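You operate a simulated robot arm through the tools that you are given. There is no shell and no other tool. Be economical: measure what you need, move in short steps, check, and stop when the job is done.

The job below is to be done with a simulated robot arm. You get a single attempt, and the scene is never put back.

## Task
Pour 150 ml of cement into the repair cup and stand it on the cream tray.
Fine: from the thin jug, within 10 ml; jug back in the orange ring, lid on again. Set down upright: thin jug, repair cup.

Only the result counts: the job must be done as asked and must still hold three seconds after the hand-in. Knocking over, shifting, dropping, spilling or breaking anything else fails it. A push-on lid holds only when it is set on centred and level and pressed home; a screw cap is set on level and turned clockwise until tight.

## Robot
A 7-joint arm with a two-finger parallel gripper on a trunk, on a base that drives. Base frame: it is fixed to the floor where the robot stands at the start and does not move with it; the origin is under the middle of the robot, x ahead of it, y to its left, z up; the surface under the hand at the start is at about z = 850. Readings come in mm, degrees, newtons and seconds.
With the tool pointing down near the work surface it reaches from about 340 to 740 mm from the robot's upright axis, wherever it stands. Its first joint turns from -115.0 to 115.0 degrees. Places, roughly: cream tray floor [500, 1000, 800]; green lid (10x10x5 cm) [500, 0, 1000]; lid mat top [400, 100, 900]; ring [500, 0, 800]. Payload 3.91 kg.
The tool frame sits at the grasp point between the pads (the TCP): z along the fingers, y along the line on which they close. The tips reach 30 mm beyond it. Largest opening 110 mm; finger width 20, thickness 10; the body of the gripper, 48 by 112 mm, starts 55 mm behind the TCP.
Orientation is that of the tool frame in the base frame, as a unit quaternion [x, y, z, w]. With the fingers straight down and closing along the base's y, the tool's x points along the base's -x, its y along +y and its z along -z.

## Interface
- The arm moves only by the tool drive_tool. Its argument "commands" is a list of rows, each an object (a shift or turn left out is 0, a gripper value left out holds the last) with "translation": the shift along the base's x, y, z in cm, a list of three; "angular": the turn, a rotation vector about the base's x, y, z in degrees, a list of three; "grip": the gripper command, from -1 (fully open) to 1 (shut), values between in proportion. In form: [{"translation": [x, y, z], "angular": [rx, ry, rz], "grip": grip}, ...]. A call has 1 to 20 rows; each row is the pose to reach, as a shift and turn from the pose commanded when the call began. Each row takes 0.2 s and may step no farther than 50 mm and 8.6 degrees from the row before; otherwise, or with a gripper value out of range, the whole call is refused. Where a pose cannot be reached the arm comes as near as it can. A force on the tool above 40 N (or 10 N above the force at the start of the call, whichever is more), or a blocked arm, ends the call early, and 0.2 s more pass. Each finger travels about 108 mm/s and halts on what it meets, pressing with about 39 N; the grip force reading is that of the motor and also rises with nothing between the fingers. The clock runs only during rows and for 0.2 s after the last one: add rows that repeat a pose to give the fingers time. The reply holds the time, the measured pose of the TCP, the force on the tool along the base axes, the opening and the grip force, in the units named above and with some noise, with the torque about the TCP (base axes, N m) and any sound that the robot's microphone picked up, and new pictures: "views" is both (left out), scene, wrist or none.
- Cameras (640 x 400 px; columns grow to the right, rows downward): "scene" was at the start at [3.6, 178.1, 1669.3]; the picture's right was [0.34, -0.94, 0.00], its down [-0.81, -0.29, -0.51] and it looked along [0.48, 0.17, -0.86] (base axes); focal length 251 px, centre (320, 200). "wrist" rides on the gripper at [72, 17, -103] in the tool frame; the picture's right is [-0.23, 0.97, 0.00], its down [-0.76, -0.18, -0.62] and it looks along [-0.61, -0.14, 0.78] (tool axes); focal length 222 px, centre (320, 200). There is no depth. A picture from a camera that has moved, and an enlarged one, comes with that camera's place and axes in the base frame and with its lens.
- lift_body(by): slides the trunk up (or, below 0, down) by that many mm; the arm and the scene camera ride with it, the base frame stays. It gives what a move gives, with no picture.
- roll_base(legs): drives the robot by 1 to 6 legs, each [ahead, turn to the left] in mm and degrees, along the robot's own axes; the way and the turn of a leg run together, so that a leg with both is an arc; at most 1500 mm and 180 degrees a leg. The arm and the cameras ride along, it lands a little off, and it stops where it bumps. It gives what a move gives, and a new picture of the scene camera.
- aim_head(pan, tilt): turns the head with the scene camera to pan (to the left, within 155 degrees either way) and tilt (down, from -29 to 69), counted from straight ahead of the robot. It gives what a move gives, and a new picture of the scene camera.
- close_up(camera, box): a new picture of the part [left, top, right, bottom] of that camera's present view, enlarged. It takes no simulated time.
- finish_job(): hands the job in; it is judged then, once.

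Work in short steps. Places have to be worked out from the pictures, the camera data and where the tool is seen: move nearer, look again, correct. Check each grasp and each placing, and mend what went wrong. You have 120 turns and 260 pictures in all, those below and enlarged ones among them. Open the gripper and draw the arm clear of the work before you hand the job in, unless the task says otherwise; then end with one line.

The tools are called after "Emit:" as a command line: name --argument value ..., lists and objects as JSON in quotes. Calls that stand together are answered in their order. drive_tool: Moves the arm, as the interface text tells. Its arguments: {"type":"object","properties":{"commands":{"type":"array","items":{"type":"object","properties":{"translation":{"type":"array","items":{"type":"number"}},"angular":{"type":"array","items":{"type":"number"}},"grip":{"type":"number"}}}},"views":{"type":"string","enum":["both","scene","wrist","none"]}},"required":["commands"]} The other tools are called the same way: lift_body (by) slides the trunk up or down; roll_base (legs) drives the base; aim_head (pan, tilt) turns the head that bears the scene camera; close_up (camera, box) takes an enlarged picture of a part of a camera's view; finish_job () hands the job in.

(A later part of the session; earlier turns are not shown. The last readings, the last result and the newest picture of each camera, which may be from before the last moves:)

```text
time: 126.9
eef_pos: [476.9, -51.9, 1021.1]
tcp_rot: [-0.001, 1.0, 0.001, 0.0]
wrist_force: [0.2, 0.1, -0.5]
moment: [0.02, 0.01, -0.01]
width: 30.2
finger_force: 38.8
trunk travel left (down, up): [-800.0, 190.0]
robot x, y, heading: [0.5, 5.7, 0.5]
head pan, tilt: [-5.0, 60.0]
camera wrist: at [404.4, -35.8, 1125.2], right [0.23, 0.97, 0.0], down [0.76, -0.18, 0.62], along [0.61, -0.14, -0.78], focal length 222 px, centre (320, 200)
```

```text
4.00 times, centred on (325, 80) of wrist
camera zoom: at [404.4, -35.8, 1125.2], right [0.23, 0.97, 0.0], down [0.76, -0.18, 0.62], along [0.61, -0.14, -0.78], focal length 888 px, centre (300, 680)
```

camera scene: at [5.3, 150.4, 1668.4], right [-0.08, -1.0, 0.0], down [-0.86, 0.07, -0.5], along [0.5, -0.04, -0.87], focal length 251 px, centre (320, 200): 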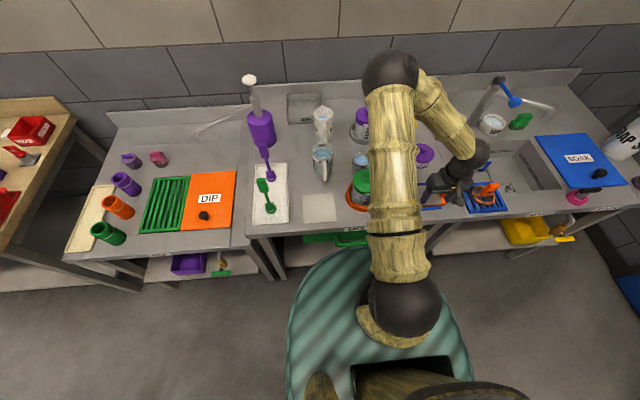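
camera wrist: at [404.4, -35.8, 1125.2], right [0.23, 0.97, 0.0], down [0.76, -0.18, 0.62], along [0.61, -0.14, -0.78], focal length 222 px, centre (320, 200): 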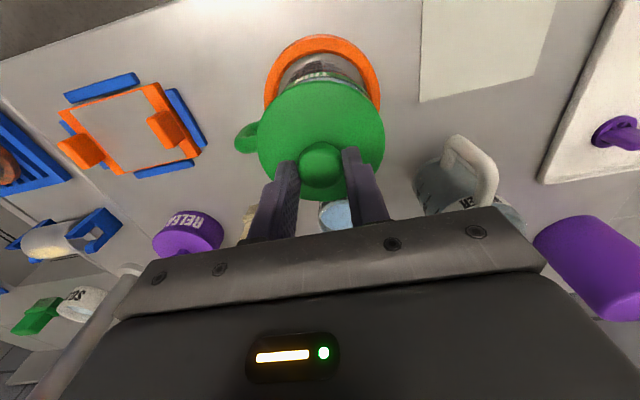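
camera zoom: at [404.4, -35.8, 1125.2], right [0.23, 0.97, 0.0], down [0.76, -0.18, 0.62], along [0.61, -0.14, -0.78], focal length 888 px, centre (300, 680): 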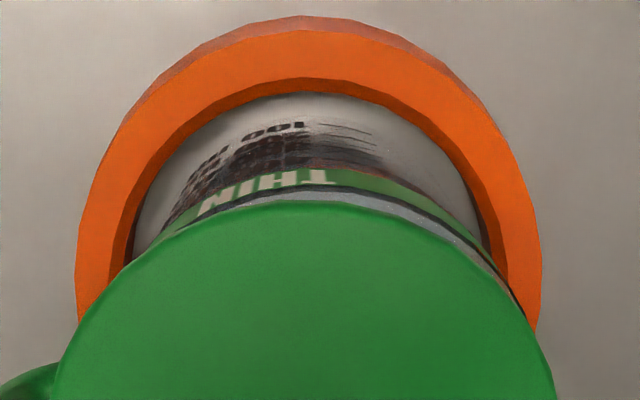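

After this shift the lid and rim apexes match in x to within ~1 mm; y needs about +1 mm back. I'll apply that and lower straight, watching side forces.

Emit:
drive_tool --commands '[{"translation": [0, 0.1, -0.2]}, {"translation": [0, 0.1, -0.5]}, {"translation": [0, 0.1, -0.8]}, {"translation": [0, 0.1, -1.0]}]' --views "wrist"

Emit:
close_up --camera "wrist" --box '[260, 30, 390, 130]'

```text
time: 127.9
eef_pos: [475.9, -51.2, 1010.2]
tcp_rot: [0.0, 1.0, 0.0, 0.0]
wrist_force: [0.9, -0.1, 1.0]
moment: [-0.08, 0.03, 0.03]
width: 30.0
finger_force: 38.7
trunk travel left (down, up): [-800.0, 190.0]
robot x, y, heading: [-2.8, 7.2, 0.0]
head pan, tilt: [-5.0, 60.0]
camera wrist: at [403.5, -35.1, 1114.8], right [0.23, 0.97, 0.0], down [0.76, -0.18, 0.62], along [0.61, -0.14, -0.78], focal length 222 px, centre (320, 200)
```

wrist: 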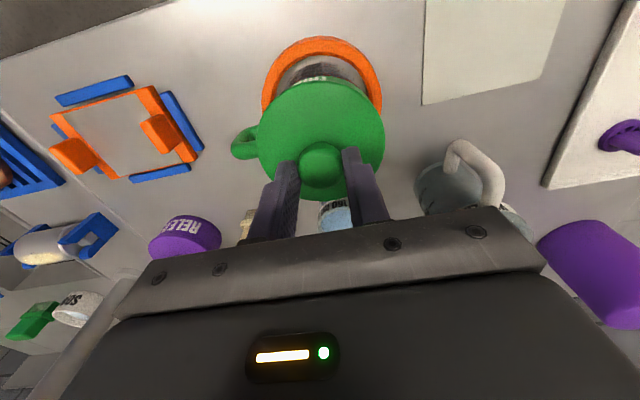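

```text
4.00 times, centred on (325, 80) of wrist
camera zoom: at [403.5, -35.1, 1114.8], right [0.23, 0.97, 0.0], down [0.76, -0.18, 0.62], along [0.61, -0.14, -0.78], focal length 888 px, centre (300, 680)
```

zoom: 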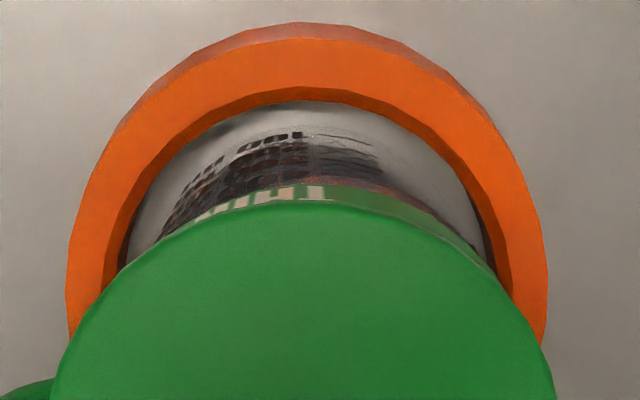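

Crescent of band shows the jug ~1.5-2 mm further +y. Small lift, shift +1.6 mm in y, then lower and press.

Emit:
drive_tool --commands '[{"translation": [0, 0, 0.3]}, {"translation": [0, 0.16, 0.3]}, {"translation": [0, 0.16, 0]}, {"translation": [0, 0.16, -0.15]}, {"translation": [0, 0.16, -0.3]}]' --views "wrist"

Emit:
close_up --camera "wrist" --box '[260, 30, 390, 130]'

```text
time: 129.1
eef_pos: [476.4, -49.7, 1010.1]
tcp_rot: [0.0, 1.0, -0.001, 0.003]
wrist_force: [3.0, 2.3, 34.1]
moment: [0.2, -0.26, -0.05]
width: 30.3
finger_force: 38.7
trunk travel left (down, up): [-800.0, 190.0]
robot x, y, heading: [-4.0, 9.6, 0.1]
head pan, tilt: [-5.0, 60.0]
camera wrist: at [403.3, -33.1, 1113.2], right [0.23, 0.97, 0.0], down [0.76, -0.18, 0.63], along [0.61, -0.14, -0.78], focal length 222 px, centre (320, 200)
```

wrist: 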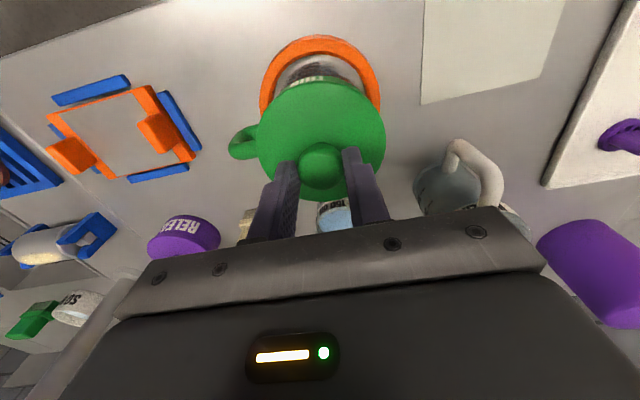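

```text
4.00 times, centred on (325, 80) of wrist
camera zoom: at [403.3, -33.1, 1113.2], right [0.23, 0.97, 0.0], down [0.76, -0.18, 0.63], along [0.61, -0.14, -0.78], focal length 888 px, centre (300, 680)
```

zoom: 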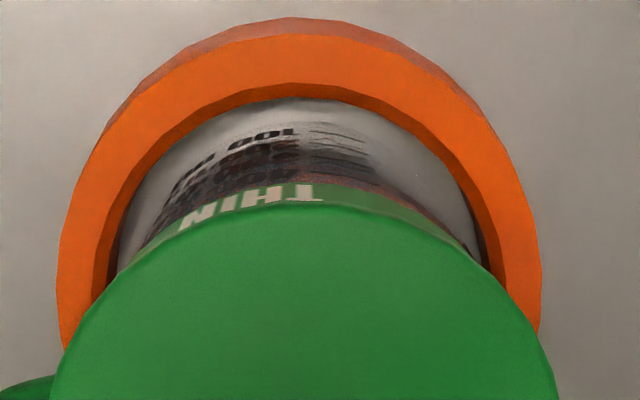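

Crescent is now symmetric, with 34 N at the seated height. One more firm press, then release and look.

Emit:
drive_tool --commands '[{"translation": [0, 0, -0.15]}, {"translation": [0, 0, -0.3]}, {"translation": [0, 0, -0.3]}]' --views "none"

Emit:
drive_tool --commands '[{"translation": [0, 0, 0.3]}, {"translation": [0, 0, 0.3], "grip": 0.1}, {"translation": [0, 0, 0.3], "grip": 0.1}, {"translation": [0, 0, 3]}, {"translation": [0, 0, 6]}, {"translation": [-3, -4, 6]}, {"translation": [-6, -8, 6]}, {"translation": [-8, -12, 6]}, {"translation": [-9, -16, 5]}, {"translation": [-9.5, -20.2, 0]}, {"translation": [-9.5, -20.2, -2.6]}, {"translation": [-9.5, -20.2, -2.6]}]' --views "wrist"

Emit:
close_up --camera "wrist" --box '[440, 130, 640, 300]'

Emit:
close_up --camera "scene" --box '[335, 150, 405, 230]'

```text
time: 129.9
eef_pos: [476.1, -49.1, 1005.3]
tcp_rot: [0.0, 1.0, 0.0, 0.003]
wrist_force: [3.5, 1.6, 34.0]
moment: [0.3, -0.3, -0.05]
width: 29.8
finger_force: 39.5
trunk travel left (down, up): [-800.0, 190.0]
robot x, y, heading: [-0.5, 1.8, 0.3]
head pan, tilt: [-5.0, 60.0]
```

```text
refused: row 10 steps farther than a row can; nothing moved
```

```text
2.35 times, centred on (540, 215) of wrist
camera zoom: at [403.2, -33.1, 1109.0], right [0.23, 0.97, 0.0], down [0.76, -0.18, 0.63], along [0.61, -0.14, -0.78], focal length 523 px, centre (-198, 165)
```

zoom: 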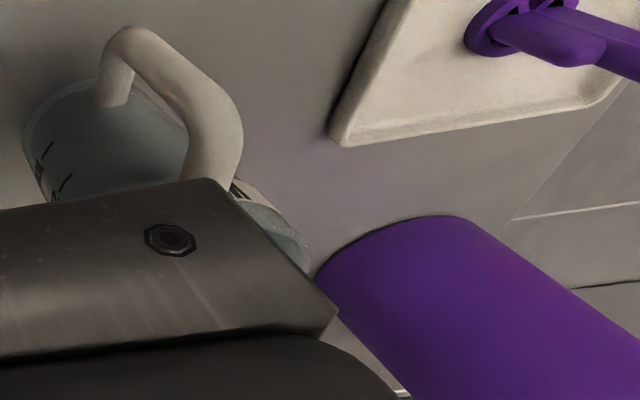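

```text
5.00 times, centred on (370, 190) of scene
camera zoom: at [3.0, 150.5, 1668.5], right [-0.08, -1.0, 0.0], down [-0.86, 0.07, -0.5], along [0.5, -0.04, -0.87], focal length 1253 px, centre (70, 250)
```

zoom: 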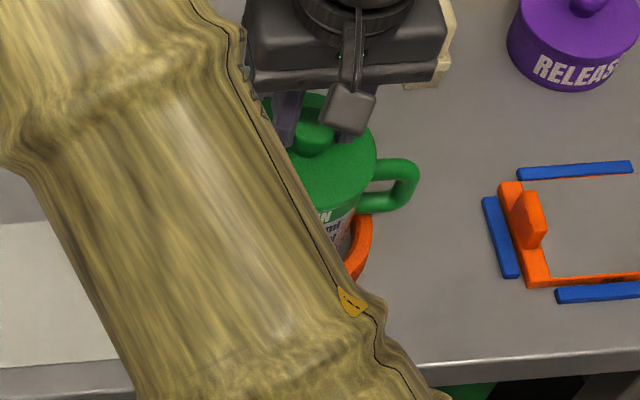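

Emit:
drive_tool --commands '[{"translation": [0, 0, 0.4]}, {"translation": [0, 0, 0.4], "grip": 0.1}, {"translation": [0, 0, 0.4], "grip": 0.1}, {"translation": [0, 0, 3]}, {"translation": [0, 0, 6]}, {"translation": [-3, -4, 6]}, {"translation": [-5, -8, 6]}, {"translation": [-7, -12, 6]}, {"translation": [-8, -16, 5]}, {"translation": [-9, -20, 3]}, {"translation": [-9.5, -20.2, 0]}, {"translation": [-9.5, -20.2, -2]}, {"translation": [-9.5, -20.2, -2]}]' --views "wrist"

Emit:
close_up --camera "wrist" --box '[440, 130, 640, 300]'

Emit:
close_up --camera "scene" --box '[335, 150, 405, 230]'

```text
time: 132.7
eef_pos: [383.3, -250.8, 984.3]
tcp_rot: [0.0, 1.0, 0.0, 0.0]
wrist_force: [0.9, 0.7, 0.1]
moment: [0.0, -0.02, 0.01]
width: 49.6
finger_force: 0.1
trunk travel left (down, up): [-800.0, 190.0]
robot x, y, heading: [1.3, 4.6, 0.1]
head pan, tilt: [-5.0, 60.0]
camera wrist: at [310.0, -235.0, 1088.1], right [0.23, 0.97, 0.0], down [0.76, -0.18, 0.62], along [0.61, -0.14, -0.78], focal length 222 px, centre (320, 200)
```

wrist: 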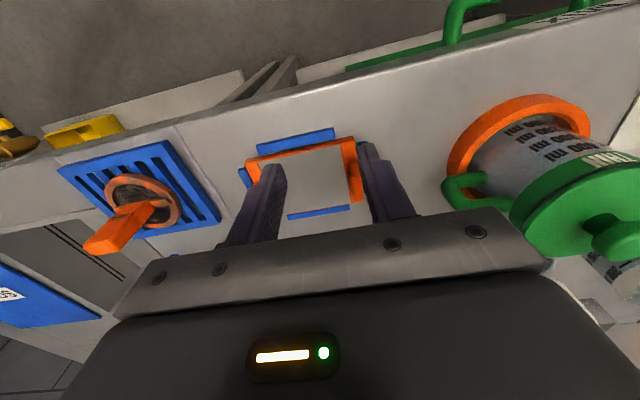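

```text
2.35 times, centred on (540, 215) of wrist
camera zoom: at [310.0, -235.0, 1088.1], right [0.23, 0.97, 0.0], down [0.76, -0.18, 0.62], along [0.61, -0.14, -0.78], focal length 523 px, centre (-198, 165)
```

zoom: 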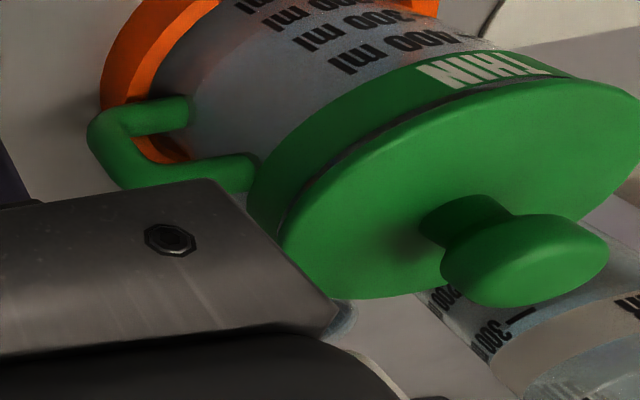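

```text
5.00 times, centred on (370, 190) of scene
camera zoom: at [5.5, 150.3, 1668.4], right [-0.08, -1.0, 0.0], down [-0.86, 0.07, -0.5], along [0.5, -0.04, -0.87], focal length 1253 px, centre (70, 250)
```

zoom: 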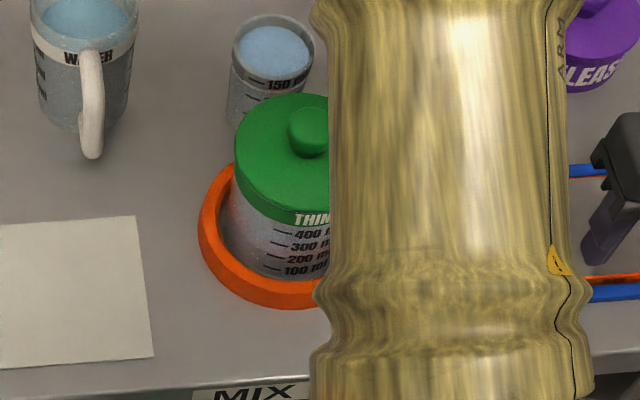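

THIN is fully visible again, and the disc sits centred and level with a uniform rim. Now I'll go to the cup, recheck alignment, and grasp.

Emit:
drive_tool --commands '[{"translation": [0, 0, 4], "grip": -0.5}, {"translation": [0, 0, 7]}, {"translation": [4, 2, 7]}, {"translation": [8, 4, 7]}, {"translation": [12, 6, 7]}, {"translation": [15, 9, 7]}, {"translation": [18, 12, 7]}, {"translation": [20, 16, 7]}, {"translation": [21, 20.1, 7]}, {"translation": [21, 20.1, 4]}, {"translation": [21, 20.1, 4]}]' --views "wrist"

Emit:
close_up --camera "wrist" --box '[220, 40, 420, 200]'

Emit:
close_up --camera "scene" --box '[345, 160, 395, 220]'

```text
time: 135.1
eef_pos: [591.3, -50.0, 1024.4]
tcp_rot: [0.0, 1.0, 0.0, 0.0]
wrist_force: [0.0, 0.1, 0.5]
moment: [-0.01, -0.01, 0.0]
width: 82.4
finger_force: 0.2
trunk travel left (down, up): [-800.0, 190.0]
robot x, y, heading: [1.6, 4.7, 0.2]
head pan, tilt: [-5.0, 60.0]
camera wrist: at [519.0, -34.1, 1127.7], right [0.23, 0.97, 0.0], down [0.76, -0.18, 0.62], along [0.61, -0.14, -0.78], focal length 222 px, centre (320, 200)
```

wrist: 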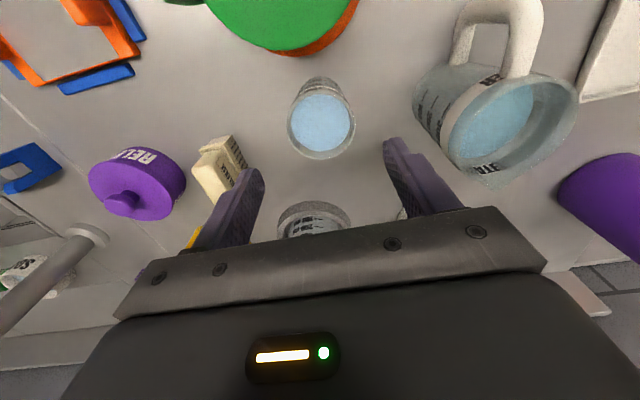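

```text
2.50 times, centred on (320, 120) of wrist
camera zoom: at [519.0, -34.1, 1127.7], right [0.23, 0.97, 0.0], down [0.76, -0.18, 0.62], along [0.61, -0.14, -0.78], focal length 555 px, centre (320, 400)
```

zoom: 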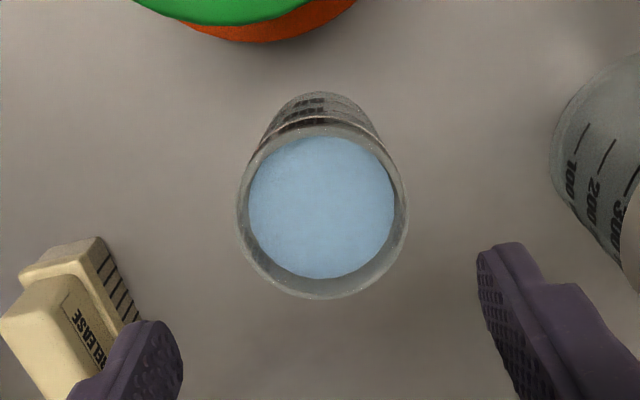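

```text
6.67 times, centred on (370, 190) of scene
camera zoom: at [5.2, 150.4, 1668.4], right [-0.08, -1.0, 0.0], down [-0.86, 0.07, -0.5], along [0.5, -0.04, -0.87], focal length 1671 px, centre (-13, 267)
```

zoom: 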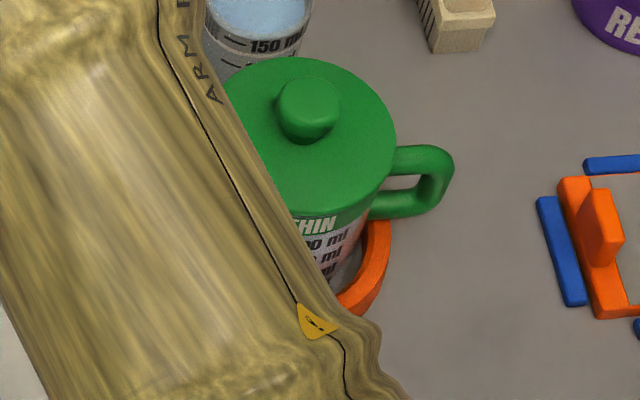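

Cup centred under the tool. Lowering and gripping.

Emit:
drive_tool --commands '[{"translation": [0, 0, -4]}, {"translation": [0, 0, -8]}, {"translation": [0, 0, -11]}, {"translation": [0, 0, -13.1]}, {"translation": [0, 0, -13.1]}, {"translation": [0, 0, -13.1], "grip": 1}, {"translation": [0, 0, -13.1], "grip": 1}, {"translation": [0, 0, -13.1], "grip": 1}]' --views "wrist"

```text
time: 136.9
eef_pos: [591.3, -52.1, 893.9]
tcp_rot: [0.0, 1.0, 0.0, 0.0]
wrist_force: [-0.2, -0.2, 0.0]
moment: [0.0, -0.02, -0.01]
width: 64.0
finger_force: 39.3
trunk travel left (down, up): [-800.0, 190.0]
robot x, y, heading: [-2.6, 4.2, 0.2]
head pan, tilt: [-5.0, 60.0]
camera wrist: at [518.4, -34.8, 997.2], right [0.23, 0.97, 0.0], down [0.76, -0.18, 0.62], along [0.61, -0.14, -0.78], focal length 222 px, centre (320, 200)
```

wrist: 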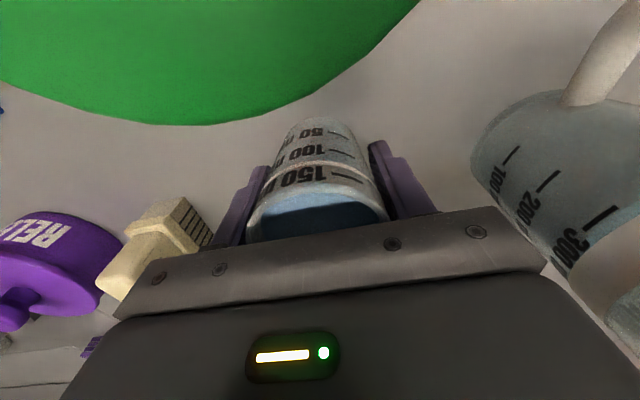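

Emit:
close_up --camera "wrist" --box '[240, 110, 400, 240]'

```text
3.08 times, centred on (320, 175) of wrist
camera zoom: at [518.4, -34.8, 997.2], right [0.23, 0.97, 0.0], down [0.76, -0.18, 0.62], along [0.61, -0.14, -0.78], focal length 684 px, centre (320, 277)
```

zoom: 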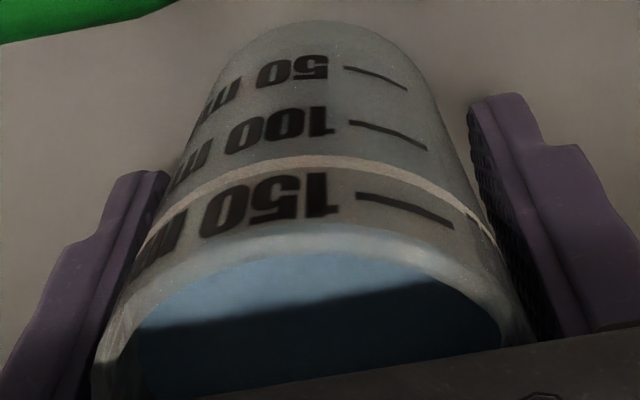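

Cup held at 64 mm. I'll lift it gently, straight up, with small steps.

Emit:
drive_tool --commands '[{"translation": [0, 0, 0.5]}, {"translation": [0, 0, 1.2]}, {"translation": [0, 0, 2.2]}, {"translation": [0, 0, 3.4]}, {"translation": [0, 0, 4.8]}, {"translation": [0, 0, 6.4]}, {"translation": [0, 0, 8]}, {"translation": [0, 0, 9.6]}, {"translation": [0, 0, 11.2]}, {"translation": [0, 0, 12.8]}, {"translation": [0, 0, 14.4]}, {"translation": [0, 0, 15.6]}, {"translation": [0, 0, 16.4]}, {"translation": [0, 0, 16.8]}, {"translation": [0, 0, 17]}, {"translation": [0, 0, 17]}]'

Emit:
close_up --camera "scene" --box '[335, 100, 435, 220]'

```text
time: 140.3
eef_pos: [591.7, -51.2, 1064.0]
tcp_rot: [0.0, 1.0, 0.0, 0.0]
wrist_force: [-0.4, 1.2, -0.5]
moment: [0.02, -0.01, -0.01]
width: 64.3
finger_force: 39.1
trunk travel left (down, up): [-800.0, 190.0]
robot x, y, heading: [0.6, 3.7, -0.0]
head pan, tilt: [-5.0, 60.0]
camera scene: at [5.7, 150.1, 1668.4], right [-0.08, -1.0, 0.0], down [-0.86, 0.07, -0.5], along [0.5, -0.04, -0.87], focal length 251 px, centre (320, 200)
camera wrist: at [518.9, -34.4, 1167.8], right [0.23, 0.97, 0.0], down [0.76, -0.18, 0.62], along [0.61, -0.14, -0.78], focal length 222 px, centre (320, 200)
```

scene: 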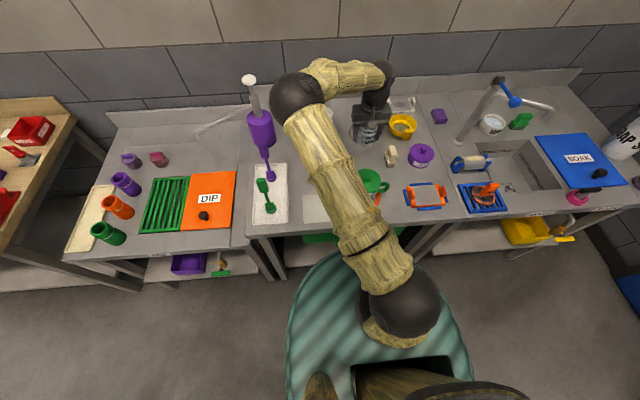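
wrist: 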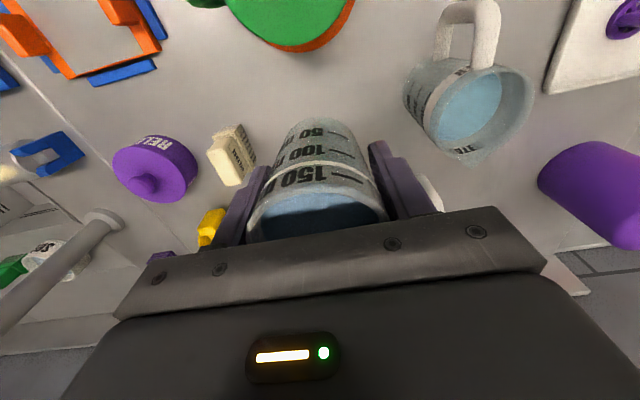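

```text
3.33 times, centred on (385, 160) of scene
camera zoom: at [5.7, 150.1, 1668.4], right [-0.08, -1.0, 0.0], down [-0.86, 0.07, -0.5], along [0.5, -0.04, -0.87], focal length 836 px, centre (103, 333)
```

zoom: 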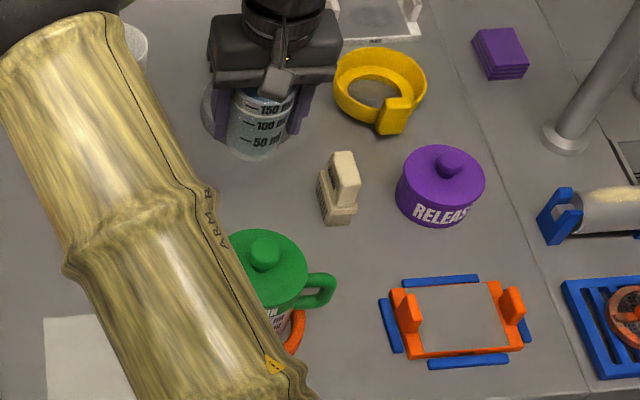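

The cup is up and intact. I'll back the robot straight away from the table before turning.

Emit:
roll_base --legs '[[-350, 0]]'

Emit:
close_up --camera "wrist" --box '[220, 100, 420, 240]'

```text
time: 142.9
eef_pos: [241.7, -51.6, 1064.1]
tcp_rot: [-0.001, 1.0, 0.0, 0.0]
wrist_force: [0.4, 0.3, -0.1]
moment: [0.01, 0.0, -0.01]
width: 64.0
finger_force: 39.0
trunk travel left (down, up): [-800.0, 190.0]
robot x, y, heading: [-348.7, 3.4, 0.5]
head pan, tilt: [-5.0, 60.0]
camera scene: at [-345.0, 148.5, 1668.4], right [-0.08, -1.0, 0.0], down [-0.86, 0.07, -0.5], along [0.5, -0.04, -0.87], focal length 251 px, centre (320, 200)
```

scene: 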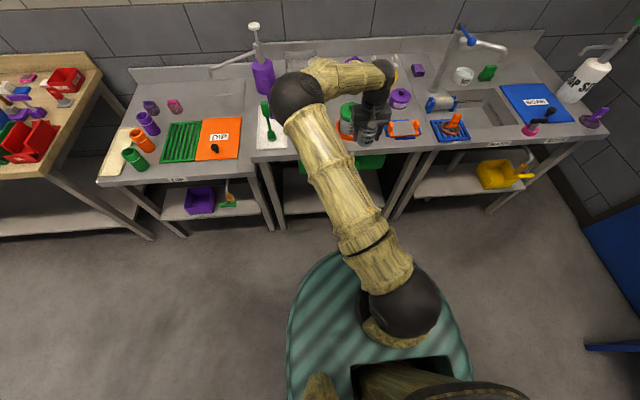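

```text
2.86 times, centred on (320, 170) of wrist
camera zoom: at [168.7, -35.3, 1168.0], right [0.23, 0.97, 0.0], down [0.76, -0.18, 0.62], along [0.61, -0.14, -0.78], focal length 635 px, centre (320, 286)
```

zoom: 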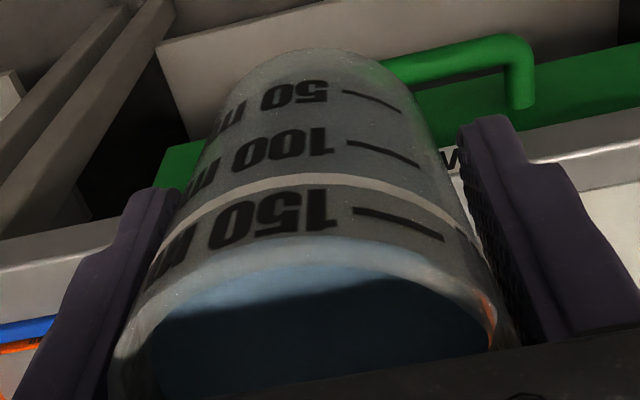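

Clear. Now turn left 90°, drive along the tables, and turn back right.

Emit:
roll_base --legs '[[0, 45], [0, 45]]'

Emit:
roll_base --legs '[[500, 0], [480, 0]]'

```text
time: 149.2
eef_pos: [-302.9, 597.5, 1063.9]
tcp_rot: [0.712, -0.702, 0.0, 0.0]
wrist_force: [-0.7, -0.4, -0.5]
moment: [-0.02, 0.04, -0.02]
width: 64.1
finger_force: 38.9
trunk travel left (down, up): [-800.0, 190.0]
robot x, y, heading: [-353.3, 5.9, 91.1]
head pan, tilt: [-5.0, 60.0]
camera scene: at [-497.3, 5.3, 1668.4], right [1.0, -0.07, 0.0], down [-0.06, -0.86, -0.5], along [0.03, 0.5, -0.87], focal length 251 px, centre (320, 200)
```

scene: 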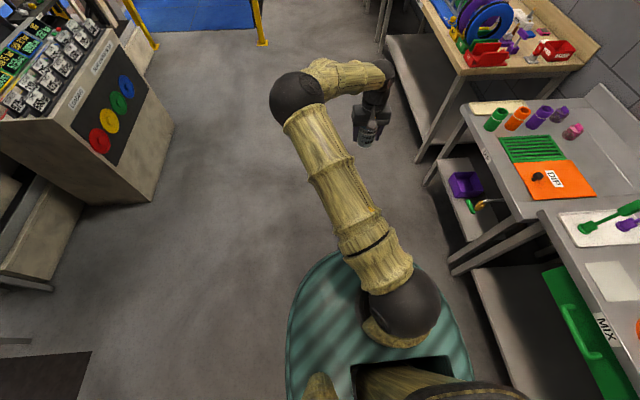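

```text
time: 155.5
eef_pos: [-334.7, 1584.1, 1065.4]
tcp_rot: [0.716, -0.698, 0.0, -0.001]
wrist_force: [-0.2, 1.2, -0.3]
moment: [-0.05, 0.0, -0.02]
width: 63.7
finger_force: 39.0
trunk travel left (down, up): [-800.0, 190.0]
robot x, y, heading: [-375.9, 991.6, 91.9]
head pan, tilt: [-5.0, 60.0]
camera scene: at [-522.6, 991.1, 1668.4], right [1.0, -0.06, 0.0], down [-0.05, -0.86, -0.5], along [0.03, 0.5, -0.87], focal length 251 px, centre (320, 200)
```

scene: 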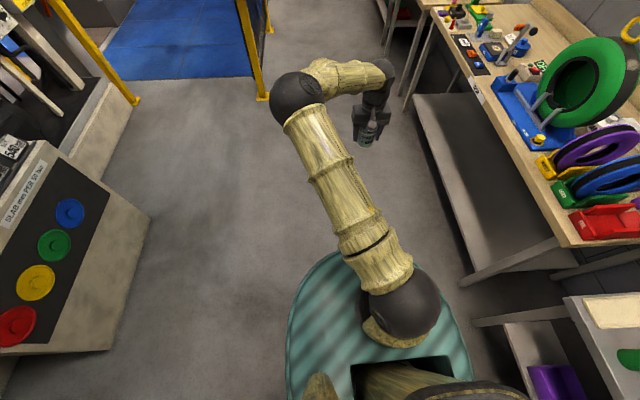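

Turning here would swing the cup near the wooden bench corner, so I'll retract the arm ~10 cm and back up ~130 mm first.

Emit:
drive_tool --commands '[{"translation": [0, -0.5, 0]}, {"translation": [0, -1.5, 0]}, {"translation": [0, -3, 0]}, {"translation": [0, -4.5, 0]}, {"translation": [0, -6, 0]}, {"translation": [0, -7.5, 0]}, {"translation": [0, -9, 0]}, {"translation": [0, -10, 0]}, {"translation": [0, -10.5, 0]}, {"translation": [0, -10.5, 0]}]' --views "none"

Emit:
roll_base --legs '[[-130, 0], [0, -46], [0, -46]]'

```text
time: 157.7
eef_pos: [-335.4, 1478.5, 1063.1]
tcp_rot: [0.716, -0.698, -0.002, 0.0]
wrist_force: [0.0, 0.5, -0.9]
moment: [-0.03, -0.01, -0.01]
width: 64.0
finger_force: 38.7
trunk travel left (down, up): [-800.0, 190.0]
robot x, y, heading: [-374.7, 990.7, 91.8]
head pan, tilt: [-5.0, 60.0]
```

```text
time: 165.0
eef_pos: [115.3, 810.2, 1063.9]
tcp_rot: [-0.002, 1.0, 0.0, 0.0]
wrist_force: [0.2, -1.1, -0.6]
moment: [-0.03, 0.0, 0.03]
width: 63.9
finger_force: 39.3
trunk travel left (down, up): [-800.0, 190.0]
robot x, y, heading: [-370.4, 861.2, 0.3]
head pan, tilt: [-5.0, 60.0]
camera scene: at [-365.7, 1005.4, 1668.4], right [-0.08, -1.0, 0.0], down [-0.86, 0.07, -0.5], along [0.5, -0.04, -0.87], focal length 251 px, centre (320, 200)
```

scene: 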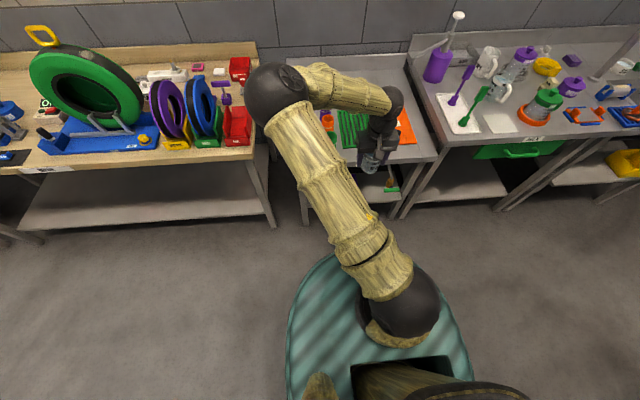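

Heading is straight again. I'll look for the tray with the head panned left.

Emit:
aim_head --pan 30 --tilt 50

Emit:
close_up --camera "wrist" --box '[220, 100, 420, 240]'

```text
time: 166.0
eef_pos: [116.4, 810.6, 1062.5]
tcp_rot: [-0.003, 1.0, 0.0, 0.0]
wrist_force: [-0.2, 1.0, -0.2]
moment: [-0.01, 0.04, 0.0]
width: 63.8
finger_force: 38.6
trunk travel left (down, up): [-800.0, 190.0]
robot x, y, heading: [-371.0, 858.9, 0.3]
head pan, tilt: [30.0, 50.0]
camera scene: at [-365.8, 1049.7, 1680.9], right [0.51, -0.86, 0.0], down [-0.66, -0.39, -0.64], along [0.55, 0.33, -0.77], focal length 251 px, centre (320, 200)
```

scene: 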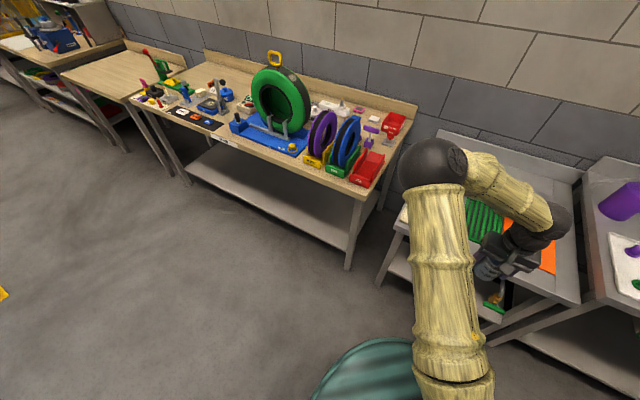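

```text
2.86 times, centred on (320, 170) of wrist
camera zoom: at [43.1, 826.2, 1167.3], right [0.22, 0.98, 0.0], down [0.76, -0.17, 0.62], along [0.61, -0.14, -0.78], focal length 635 px, centre (320, 286)
```

zoom: 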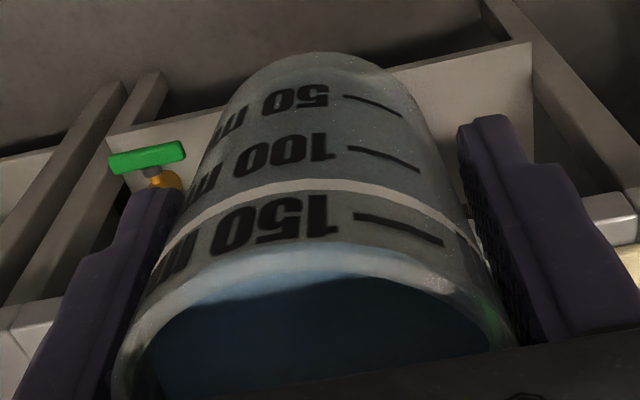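

Liquid is intact. The arm hides the tray, so I'll move forward 250 mm and use the wrist camera.

Emit:
roll_base --legs '[[250, 0]]'

Emit:
drive_tool --commands '[{"translation": [0, 0, 0.5]}, {"translation": [0, 0, 1]}]' --views "wrist"

```text
time: 168.0
eef_pos: [367.0, 811.4, 1064.0]
tcp_rot: [-0.002, 1.0, 0.0, 0.001]
wrist_force: [0.0, 0.0, -0.9]
moment: [0.0, 0.04, -0.02]
width: 64.0
finger_force: 39.3
trunk travel left (down, up): [-800.0, 190.0]
robot x, y, heading: [-125.4, 862.5, 0.4]
head pan, tilt: [30.0, 50.0]
camera scene: at [-114.5, 1051.9, 1680.9], right [0.51, -0.86, 0.0], down [-0.66, -0.39, -0.64], along [0.55, 0.33, -0.77], focal length 251 px, centre (320, 200)
```

scene: 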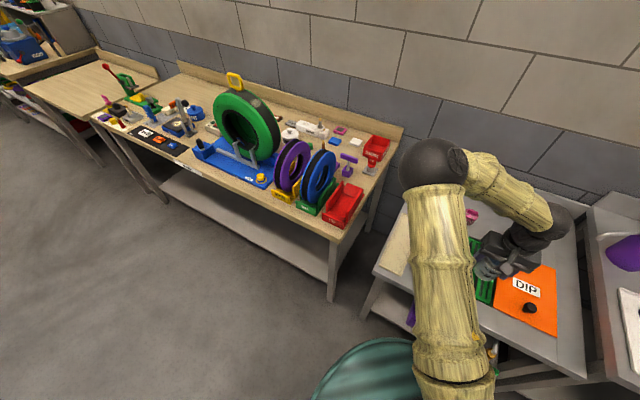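

```text
time: 168.6
eef_pos: [365.8, 811.7, 1074.3]
tcp_rot: [-0.003, 1.0, 0.0, -0.001]
wrist_force: [0.7, 0.4, -0.2]
moment: [0.0, 0.0, -0.01]
width: 64.0
finger_force: 38.8
trunk travel left (down, up): [-800.0, 190.0]
robot x, y, heading: [-121.3, 863.4, 0.6]
head pan, tilt: [30.0, 50.0]
camera wrist: at [292.9, 828.0, 1177.8], right [0.22, 0.97, 0.0], down [0.76, -0.18, 0.62], along [0.61, -0.14, -0.78], focal length 222 px, centre (320, 200)
```

wrist: 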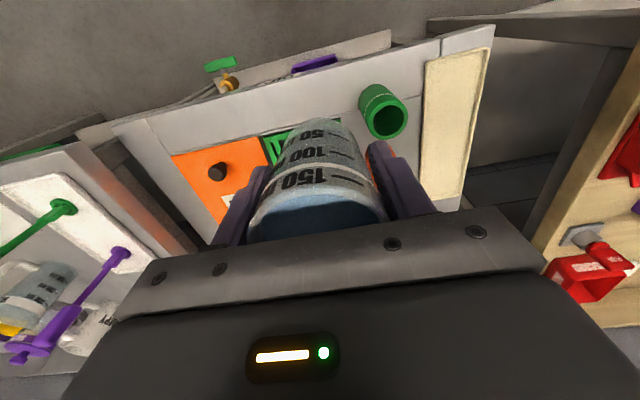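

The tray is visible: x 364-620, y 953-1031, centre ≈(492,992). I'll carry the cup gently over it at height.

Emit:
drive_tool --commands '[{"translation": [0.3, 0.5, 0]}, {"translation": [0.9, 1.3, 0]}, {"translation": [1.7, 2.5, 0]}, {"translation": [2.6, 3.8, 0]}, {"translation": [3.6, 5.2, 0]}, {"translation": [4.6, 6.7, 0]}, {"translation": [5.6, 8.2, 0]}, {"translation": [6.7, 9.7, 0]}, {"translation": [7.7, 11.2, 0]}, {"translation": [8.7, 12.7, 0]}, {"translation": [9.7, 14.1, 0]}, {"translation": [10.6, 15.4, 0]}, {"translation": [11.4, 16.6, 0]}, {"translation": [12, 17.4, 0]}, {"translation": [12.4, 18, 0]}, {"translation": [12.4, 18, 0]}]'

```text
time: 172.0
eef_pos: [488.5, 991.6, 1073.8]
tcp_rot: [-0.002, 1.0, -0.001, 0.001]
wrist_force: [-0.1, 0.3, -0.2]
moment: [0.01, 0.02, 0.02]
width: 64.2
finger_force: 39.0
trunk travel left (down, up): [-800.0, 190.0]
robot x, y, heading: [-125.4, 864.9, 0.2]
head pan, tilt: [30.0, 50.0]
camera scene: at [-115.6, 1051.9, 1681.0], right [0.51, -0.86, 0.0], down [-0.66, -0.39, -0.64], along [0.55, 0.33, -0.77], focal length 251 px, centre (320, 200)
camera wrist: at [416.6, 1007.3, 1177.1], right [0.22, 0.97, 0.0], down [0.76, -0.18, 0.62], along [0.61, -0.14, -0.78], focal length 222 px, centre (320, 200)
```

scene: 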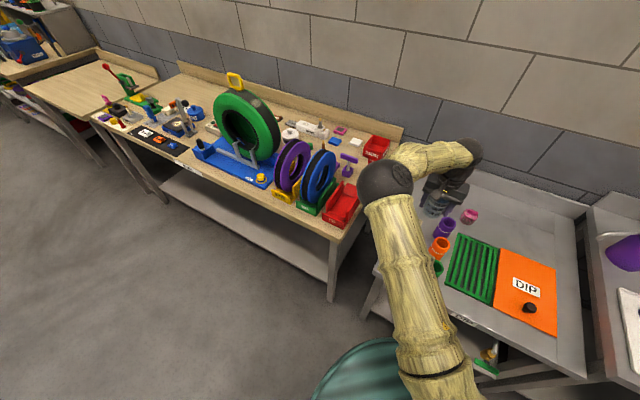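
wrist: 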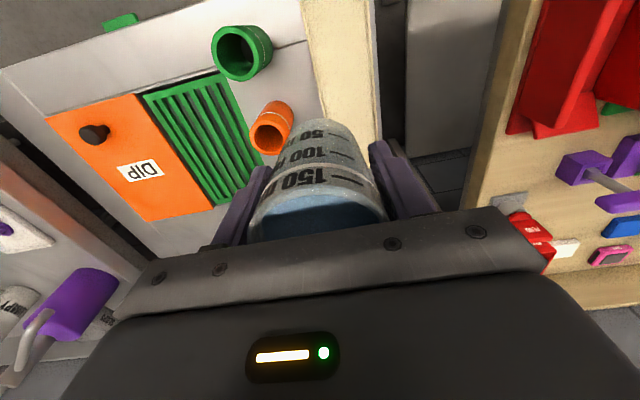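

Emit:
close_up --camera "wrist" --box '[200, 0, 440, 190]'

Emit:
close_up --camera "scene" --box '[370, 140, 490, 290]'

```text
2.11 times, centred on (320, 95) of wrist
camera zoom: at [416.6, 1007.3, 1177.1], right [0.22, 0.97, 0.0], down [0.76, -0.18, 0.62], along [0.61, -0.14, -0.78], focal length 468 px, centre (320, 421)
```

zoom: 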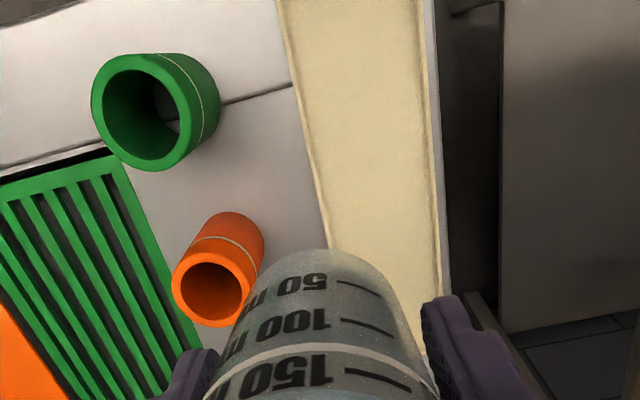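

```text
2.67 times, centred on (430, 215) of scene
camera zoom: at [-115.6, 1051.9, 1681.0], right [0.51, -0.86, 0.0], down [-0.66, -0.39, -0.64], along [0.55, 0.33, -0.77], focal length 668 px, centre (27, 160)
```

zoom: 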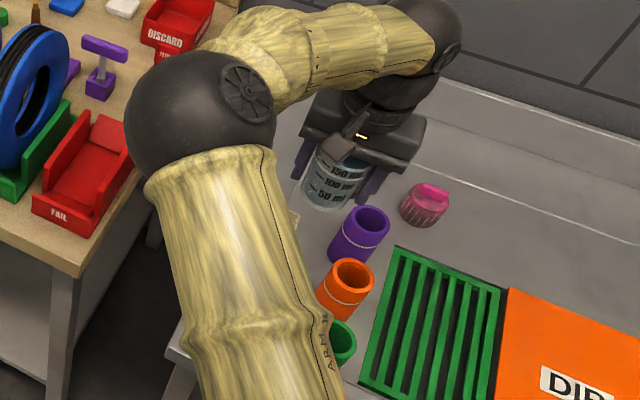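

Triangulating both views: this table is lower. The tray floor is at z≈761, spanning x 380-700, y 986-1077. I'll shift to about (520,1031), come down partway, and verify.

Emit:
drive_tool --commands '[{"translation": [0.5, 0.6, 0]}, {"translation": [1.3, 1.6, -0.5]}, {"translation": [2.2, 2.7, -1.2]}, {"translation": [2.9, 3.5, -2.2]}, {"translation": [3.2, 3.9, -3.6]}, {"translation": [3.2, 3.9, -5]}, {"translation": [3.2, 3.9, -6.5]}, {"translation": [3.2, 3.9, -8]}, {"translation": [3.2, 3.9, -9.5]}, {"translation": [3.2, 3.9, -11]}, {"translation": [3.2, 3.9, -12.5]}, {"translation": [3.2, 3.9, -13.8]}, {"translation": [3.2, 3.9, -14.6]}, {"translation": [3.2, 3.9, -15]}, {"translation": [3.2, 3.9, -15]}]'

Emit:
close_up --camera "wrist" --box '[200, 0, 440, 190]'

Emit:
close_up --camera "scene" --box '[370, 140, 490, 290]'

```text
time: 175.2
eef_pos: [521.9, 1030.5, 923.9]
tcp_rot: [-0.002, 1.0, 0.0, 0.0]
wrist_force: [1.2, -0.5, 0.7]
moment: [-0.03, 0.0, 0.05]
width: 64.3
finger_force: 38.4
trunk travel left (down, up): [-800.0, 190.0]
robot x, y, heading: [-123.3, 862.5, 0.5]
head pan, tilt: [30.0, 50.0]
camera scene: at [-115.5, 1052.0, 1680.9], right [0.51, -0.86, 0.0], down [-0.66, -0.39, -0.64], along [0.55, 0.33, -0.77], focal length 251 px, centre (320, 200)
camera wrist: at [449.5, 1046.2, 1027.2], right [0.22, 0.97, 0.0], down [0.76, -0.18, 0.62], along [0.61, -0.14, -0.78], focal length 222 px, centre (320, 200)
```

scene: 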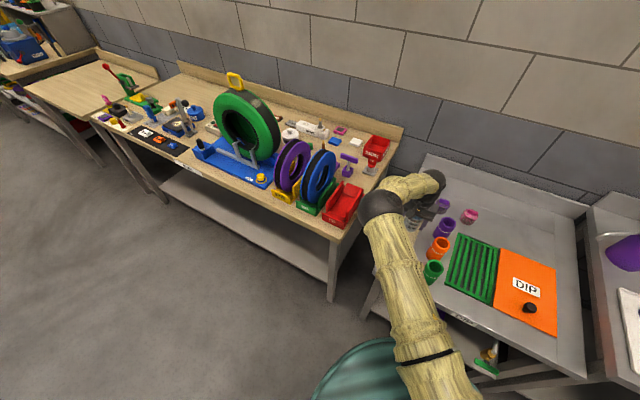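
wrist: 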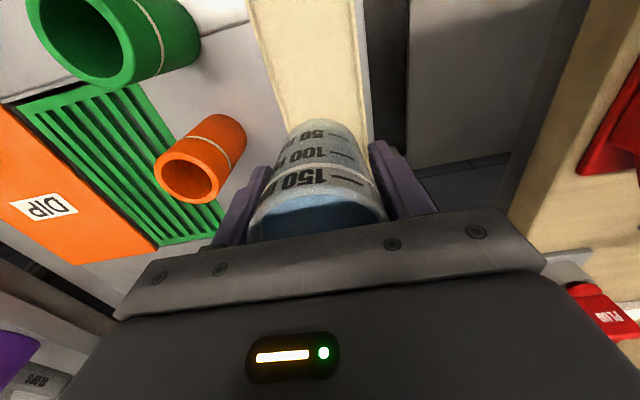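

```text
2.11 times, centred on (320, 95) of wrist
camera zoom: at [449.5, 1046.2, 1027.2], right [0.22, 0.97, 0.0], down [0.76, -0.18, 0.62], along [0.61, -0.14, -0.78], focal length 468 px, centre (320, 421)
```

zoom: 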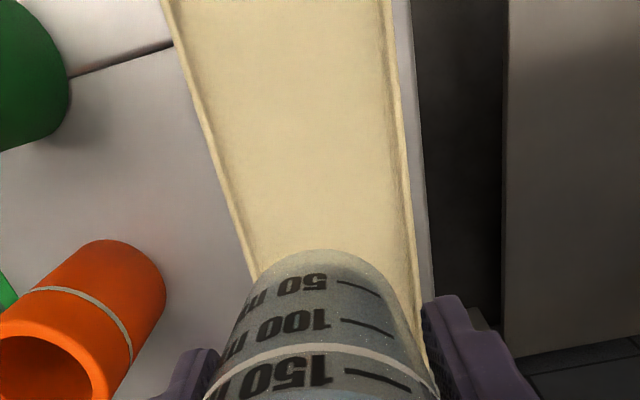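

```text
2.67 times, centred on (430, 215) of scene
camera zoom: at [-115.5, 1052.0, 1680.9], right [0.51, -0.86, 0.0], down [-0.66, -0.39, -0.64], along [0.55, 0.33, -0.77], focal length 668 px, centre (27, 160)
```

zoom: 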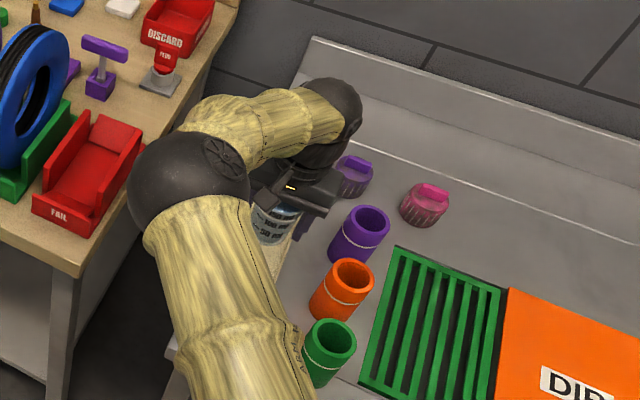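

Tray centred under the cup; the elbow stays clear of the bench. I'll lower slowly to about 10 mm above the tray floor.

Emit:
drive_tool --commands '[{"translation": [0, 0, -0.5]}, {"translation": [0, 0, -1.4]}, {"translation": [0, 0, -2.6]}, {"translation": [0, 0, -4]}, {"translation": [0, 0, -5.4]}, {"translation": [0, 0, -6.8]}, {"translation": [0, 0, -8]}, {"translation": [0, 0, -9]}, {"translation": [0, 0, -9.7]}, {"translation": [0, 0, -10]}, {"translation": [0, 0, -10]}]'

Emit:
close_up --camera "wrist" --box '[200, 0, 440, 190]'

Emit:
close_up --camera "scene" --box '[350, 140, 470, 290]'

```text
time: 177.6
eef_pos: [521.1, 1031.2, 823.8]
tcp_rot: [-0.001, 1.0, 0.0, 0.0]
wrist_force: [0.0, -0.7, -0.6]
moment: [0.02, -0.01, 0.0]
width: 63.8
finger_force: 38.5
trunk travel left (down, up): [-800.0, 190.0]
robot x, y, heading: [-122.2, 863.0, 0.7]
head pan, tilt: [30.0, 50.0]
camera scene: at [-115.5, 1052.0, 1680.9], right [0.51, -0.86, 0.0], down [-0.66, -0.39, -0.64], along [0.55, 0.33, -0.77], focal length 251 px, centre (320, 200)
camera wrist: at [448.6, 1046.3, 927.3], right [0.22, 0.97, 0.0], down [0.76, -0.18, 0.62], along [0.61, -0.14, -0.78], focal length 222 px, centre (320, 200)
```

scene: 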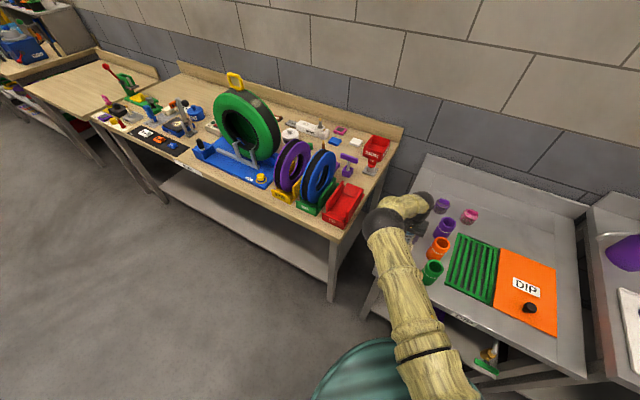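
wrist: 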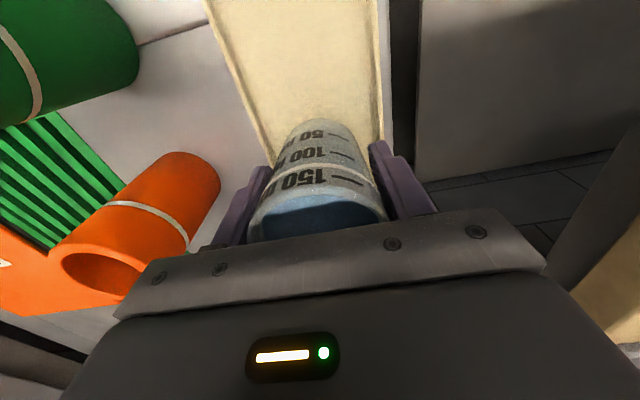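

```text
2.11 times, centred on (320, 95) of wrist
camera zoom: at [448.6, 1046.3, 927.3], right [0.22, 0.97, 0.0], down [0.76, -0.18, 0.62], along [0.61, -0.14, -0.78], focal length 468 px, centre (320, 421)
```

zoom: 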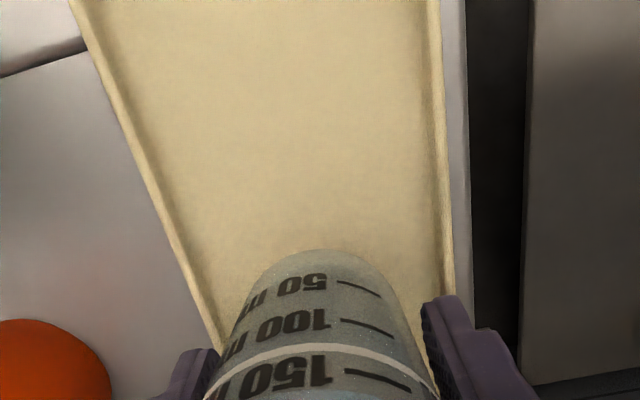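

```text
2.67 times, centred on (410, 215) of scene
camera zoom: at [-115.5, 1052.0, 1680.9], right [0.51, -0.86, 0.0], down [-0.66, -0.39, -0.64], along [0.55, 0.33, -0.77], focal length 668 px, centre (80, 160)
```

zoom: 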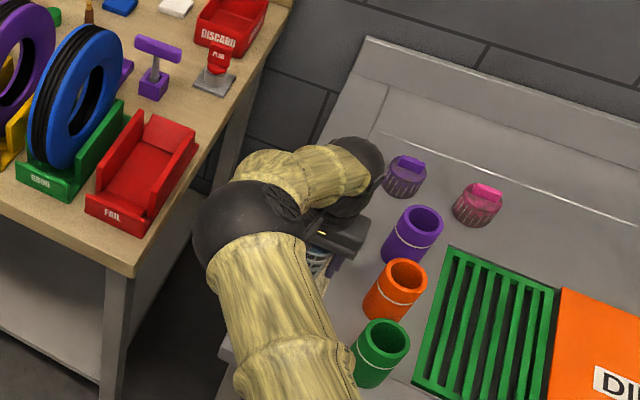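

Well centred in the tray. Final slow descent with contact watch.

Emit:
drive_tool --commands '[{"translation": [0, 0, -0.3]}, {"translation": [0, 0, -0.7]}, {"translation": [0, 0, -1.0]}, {"translation": [0, 0, -1.3]}, {"translation": [0, 0, -1.5]}, {"translation": [0, 0, -1.6]}]' --views "none"

```text
time: 179.0
eef_pos: [521.7, 1030.7, 808.7]
tcp_rot: [-0.002, 1.0, 0.0, 0.0]
wrist_force: [0.6, -0.3, -0.2]
moment: [0.02, -0.02, -0.04]
width: 64.1
finger_force: 38.5
trunk travel left (down, up): [-800.0, 190.0]
robot x, y, heading: [-123.5, 861.8, 0.5]
head pan, tilt: [30.0, 50.0]
```

Emit:
drive_tool --commands '[{"translation": [0, 0, -0.15]}, {"translation": [0, 0, -0.3]}, {"translation": [0, 0, -0.45]}, {"translation": [0, 0, -0.6]}]' --views "none"

```text
time: 180.0
eef_pos: [521.6, 1031.6, 800.8]
tcp_rot: [-0.002, 1.0, 0.0, 0.0]
wrist_force: [0.1, 0.9, 0.5]
moment: [-0.03, -0.02, 0.0]
width: 64.0
finger_force: 39.2
trunk travel left (down, up): [-800.0, 190.0]
robot x, y, heading: [-121.3, 865.3, 0.3]
head pan, tilt: [30.0, 50.0]
```

Emit:
drive_tool --commands '[{"translation": [0, 0, -0.15]}, {"translation": [0, 0, -0.3]}, {"translation": [0, 0, -0.45]}]' --views "wrist"

Emit:
close_up --camera "wrist" --box '[200, 0, 440, 190]'

```text
time: 180.8
eef_pos: [522.2, 1030.6, 796.9]
tcp_rot: [-0.002, 1.0, 0.0, 0.001]
wrist_force: [-1.0, 0.9, 4.4]
moment: [-0.06, 0.06, -0.05]
width: 63.9
finger_force: 38.9
trunk travel left (down, up): [-800.0, 190.0]
robot x, y, heading: [-123.5, 863.0, 0.1]
head pan, tilt: [30.0, 50.0]
camera wrist: at [448.7, 1046.3, 901.1], right [0.22, 0.97, 0.0], down [0.76, -0.18, 0.62], along [0.61, -0.14, -0.78], focal length 222 px, centre (320, 200)
```

wrist: 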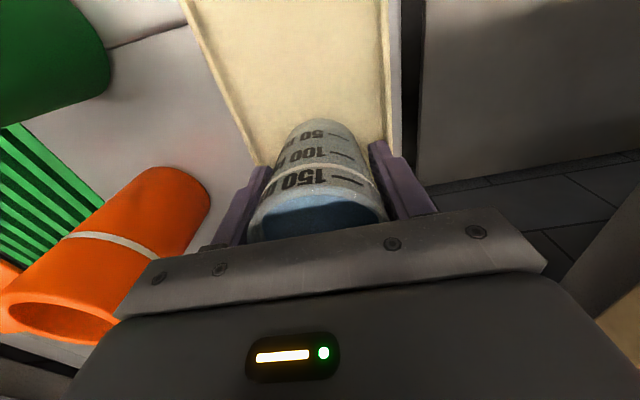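

```text
2.11 times, centred on (320, 95) of wrist
camera zoom: at [448.7, 1046.3, 901.1], right [0.22, 0.97, 0.0], down [0.76, -0.18, 0.62], along [0.61, -0.14, -0.78], focal length 468 px, centre (320, 421)
```

zoom: 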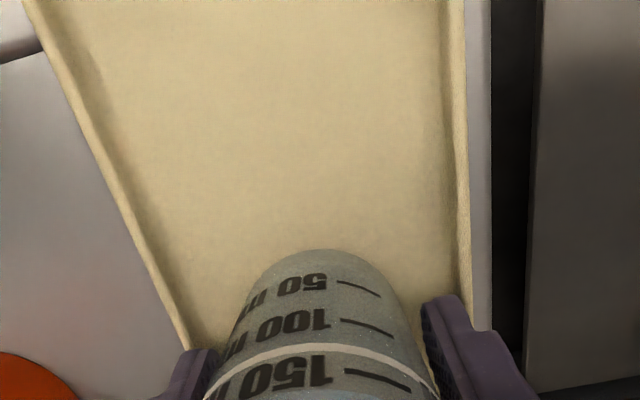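

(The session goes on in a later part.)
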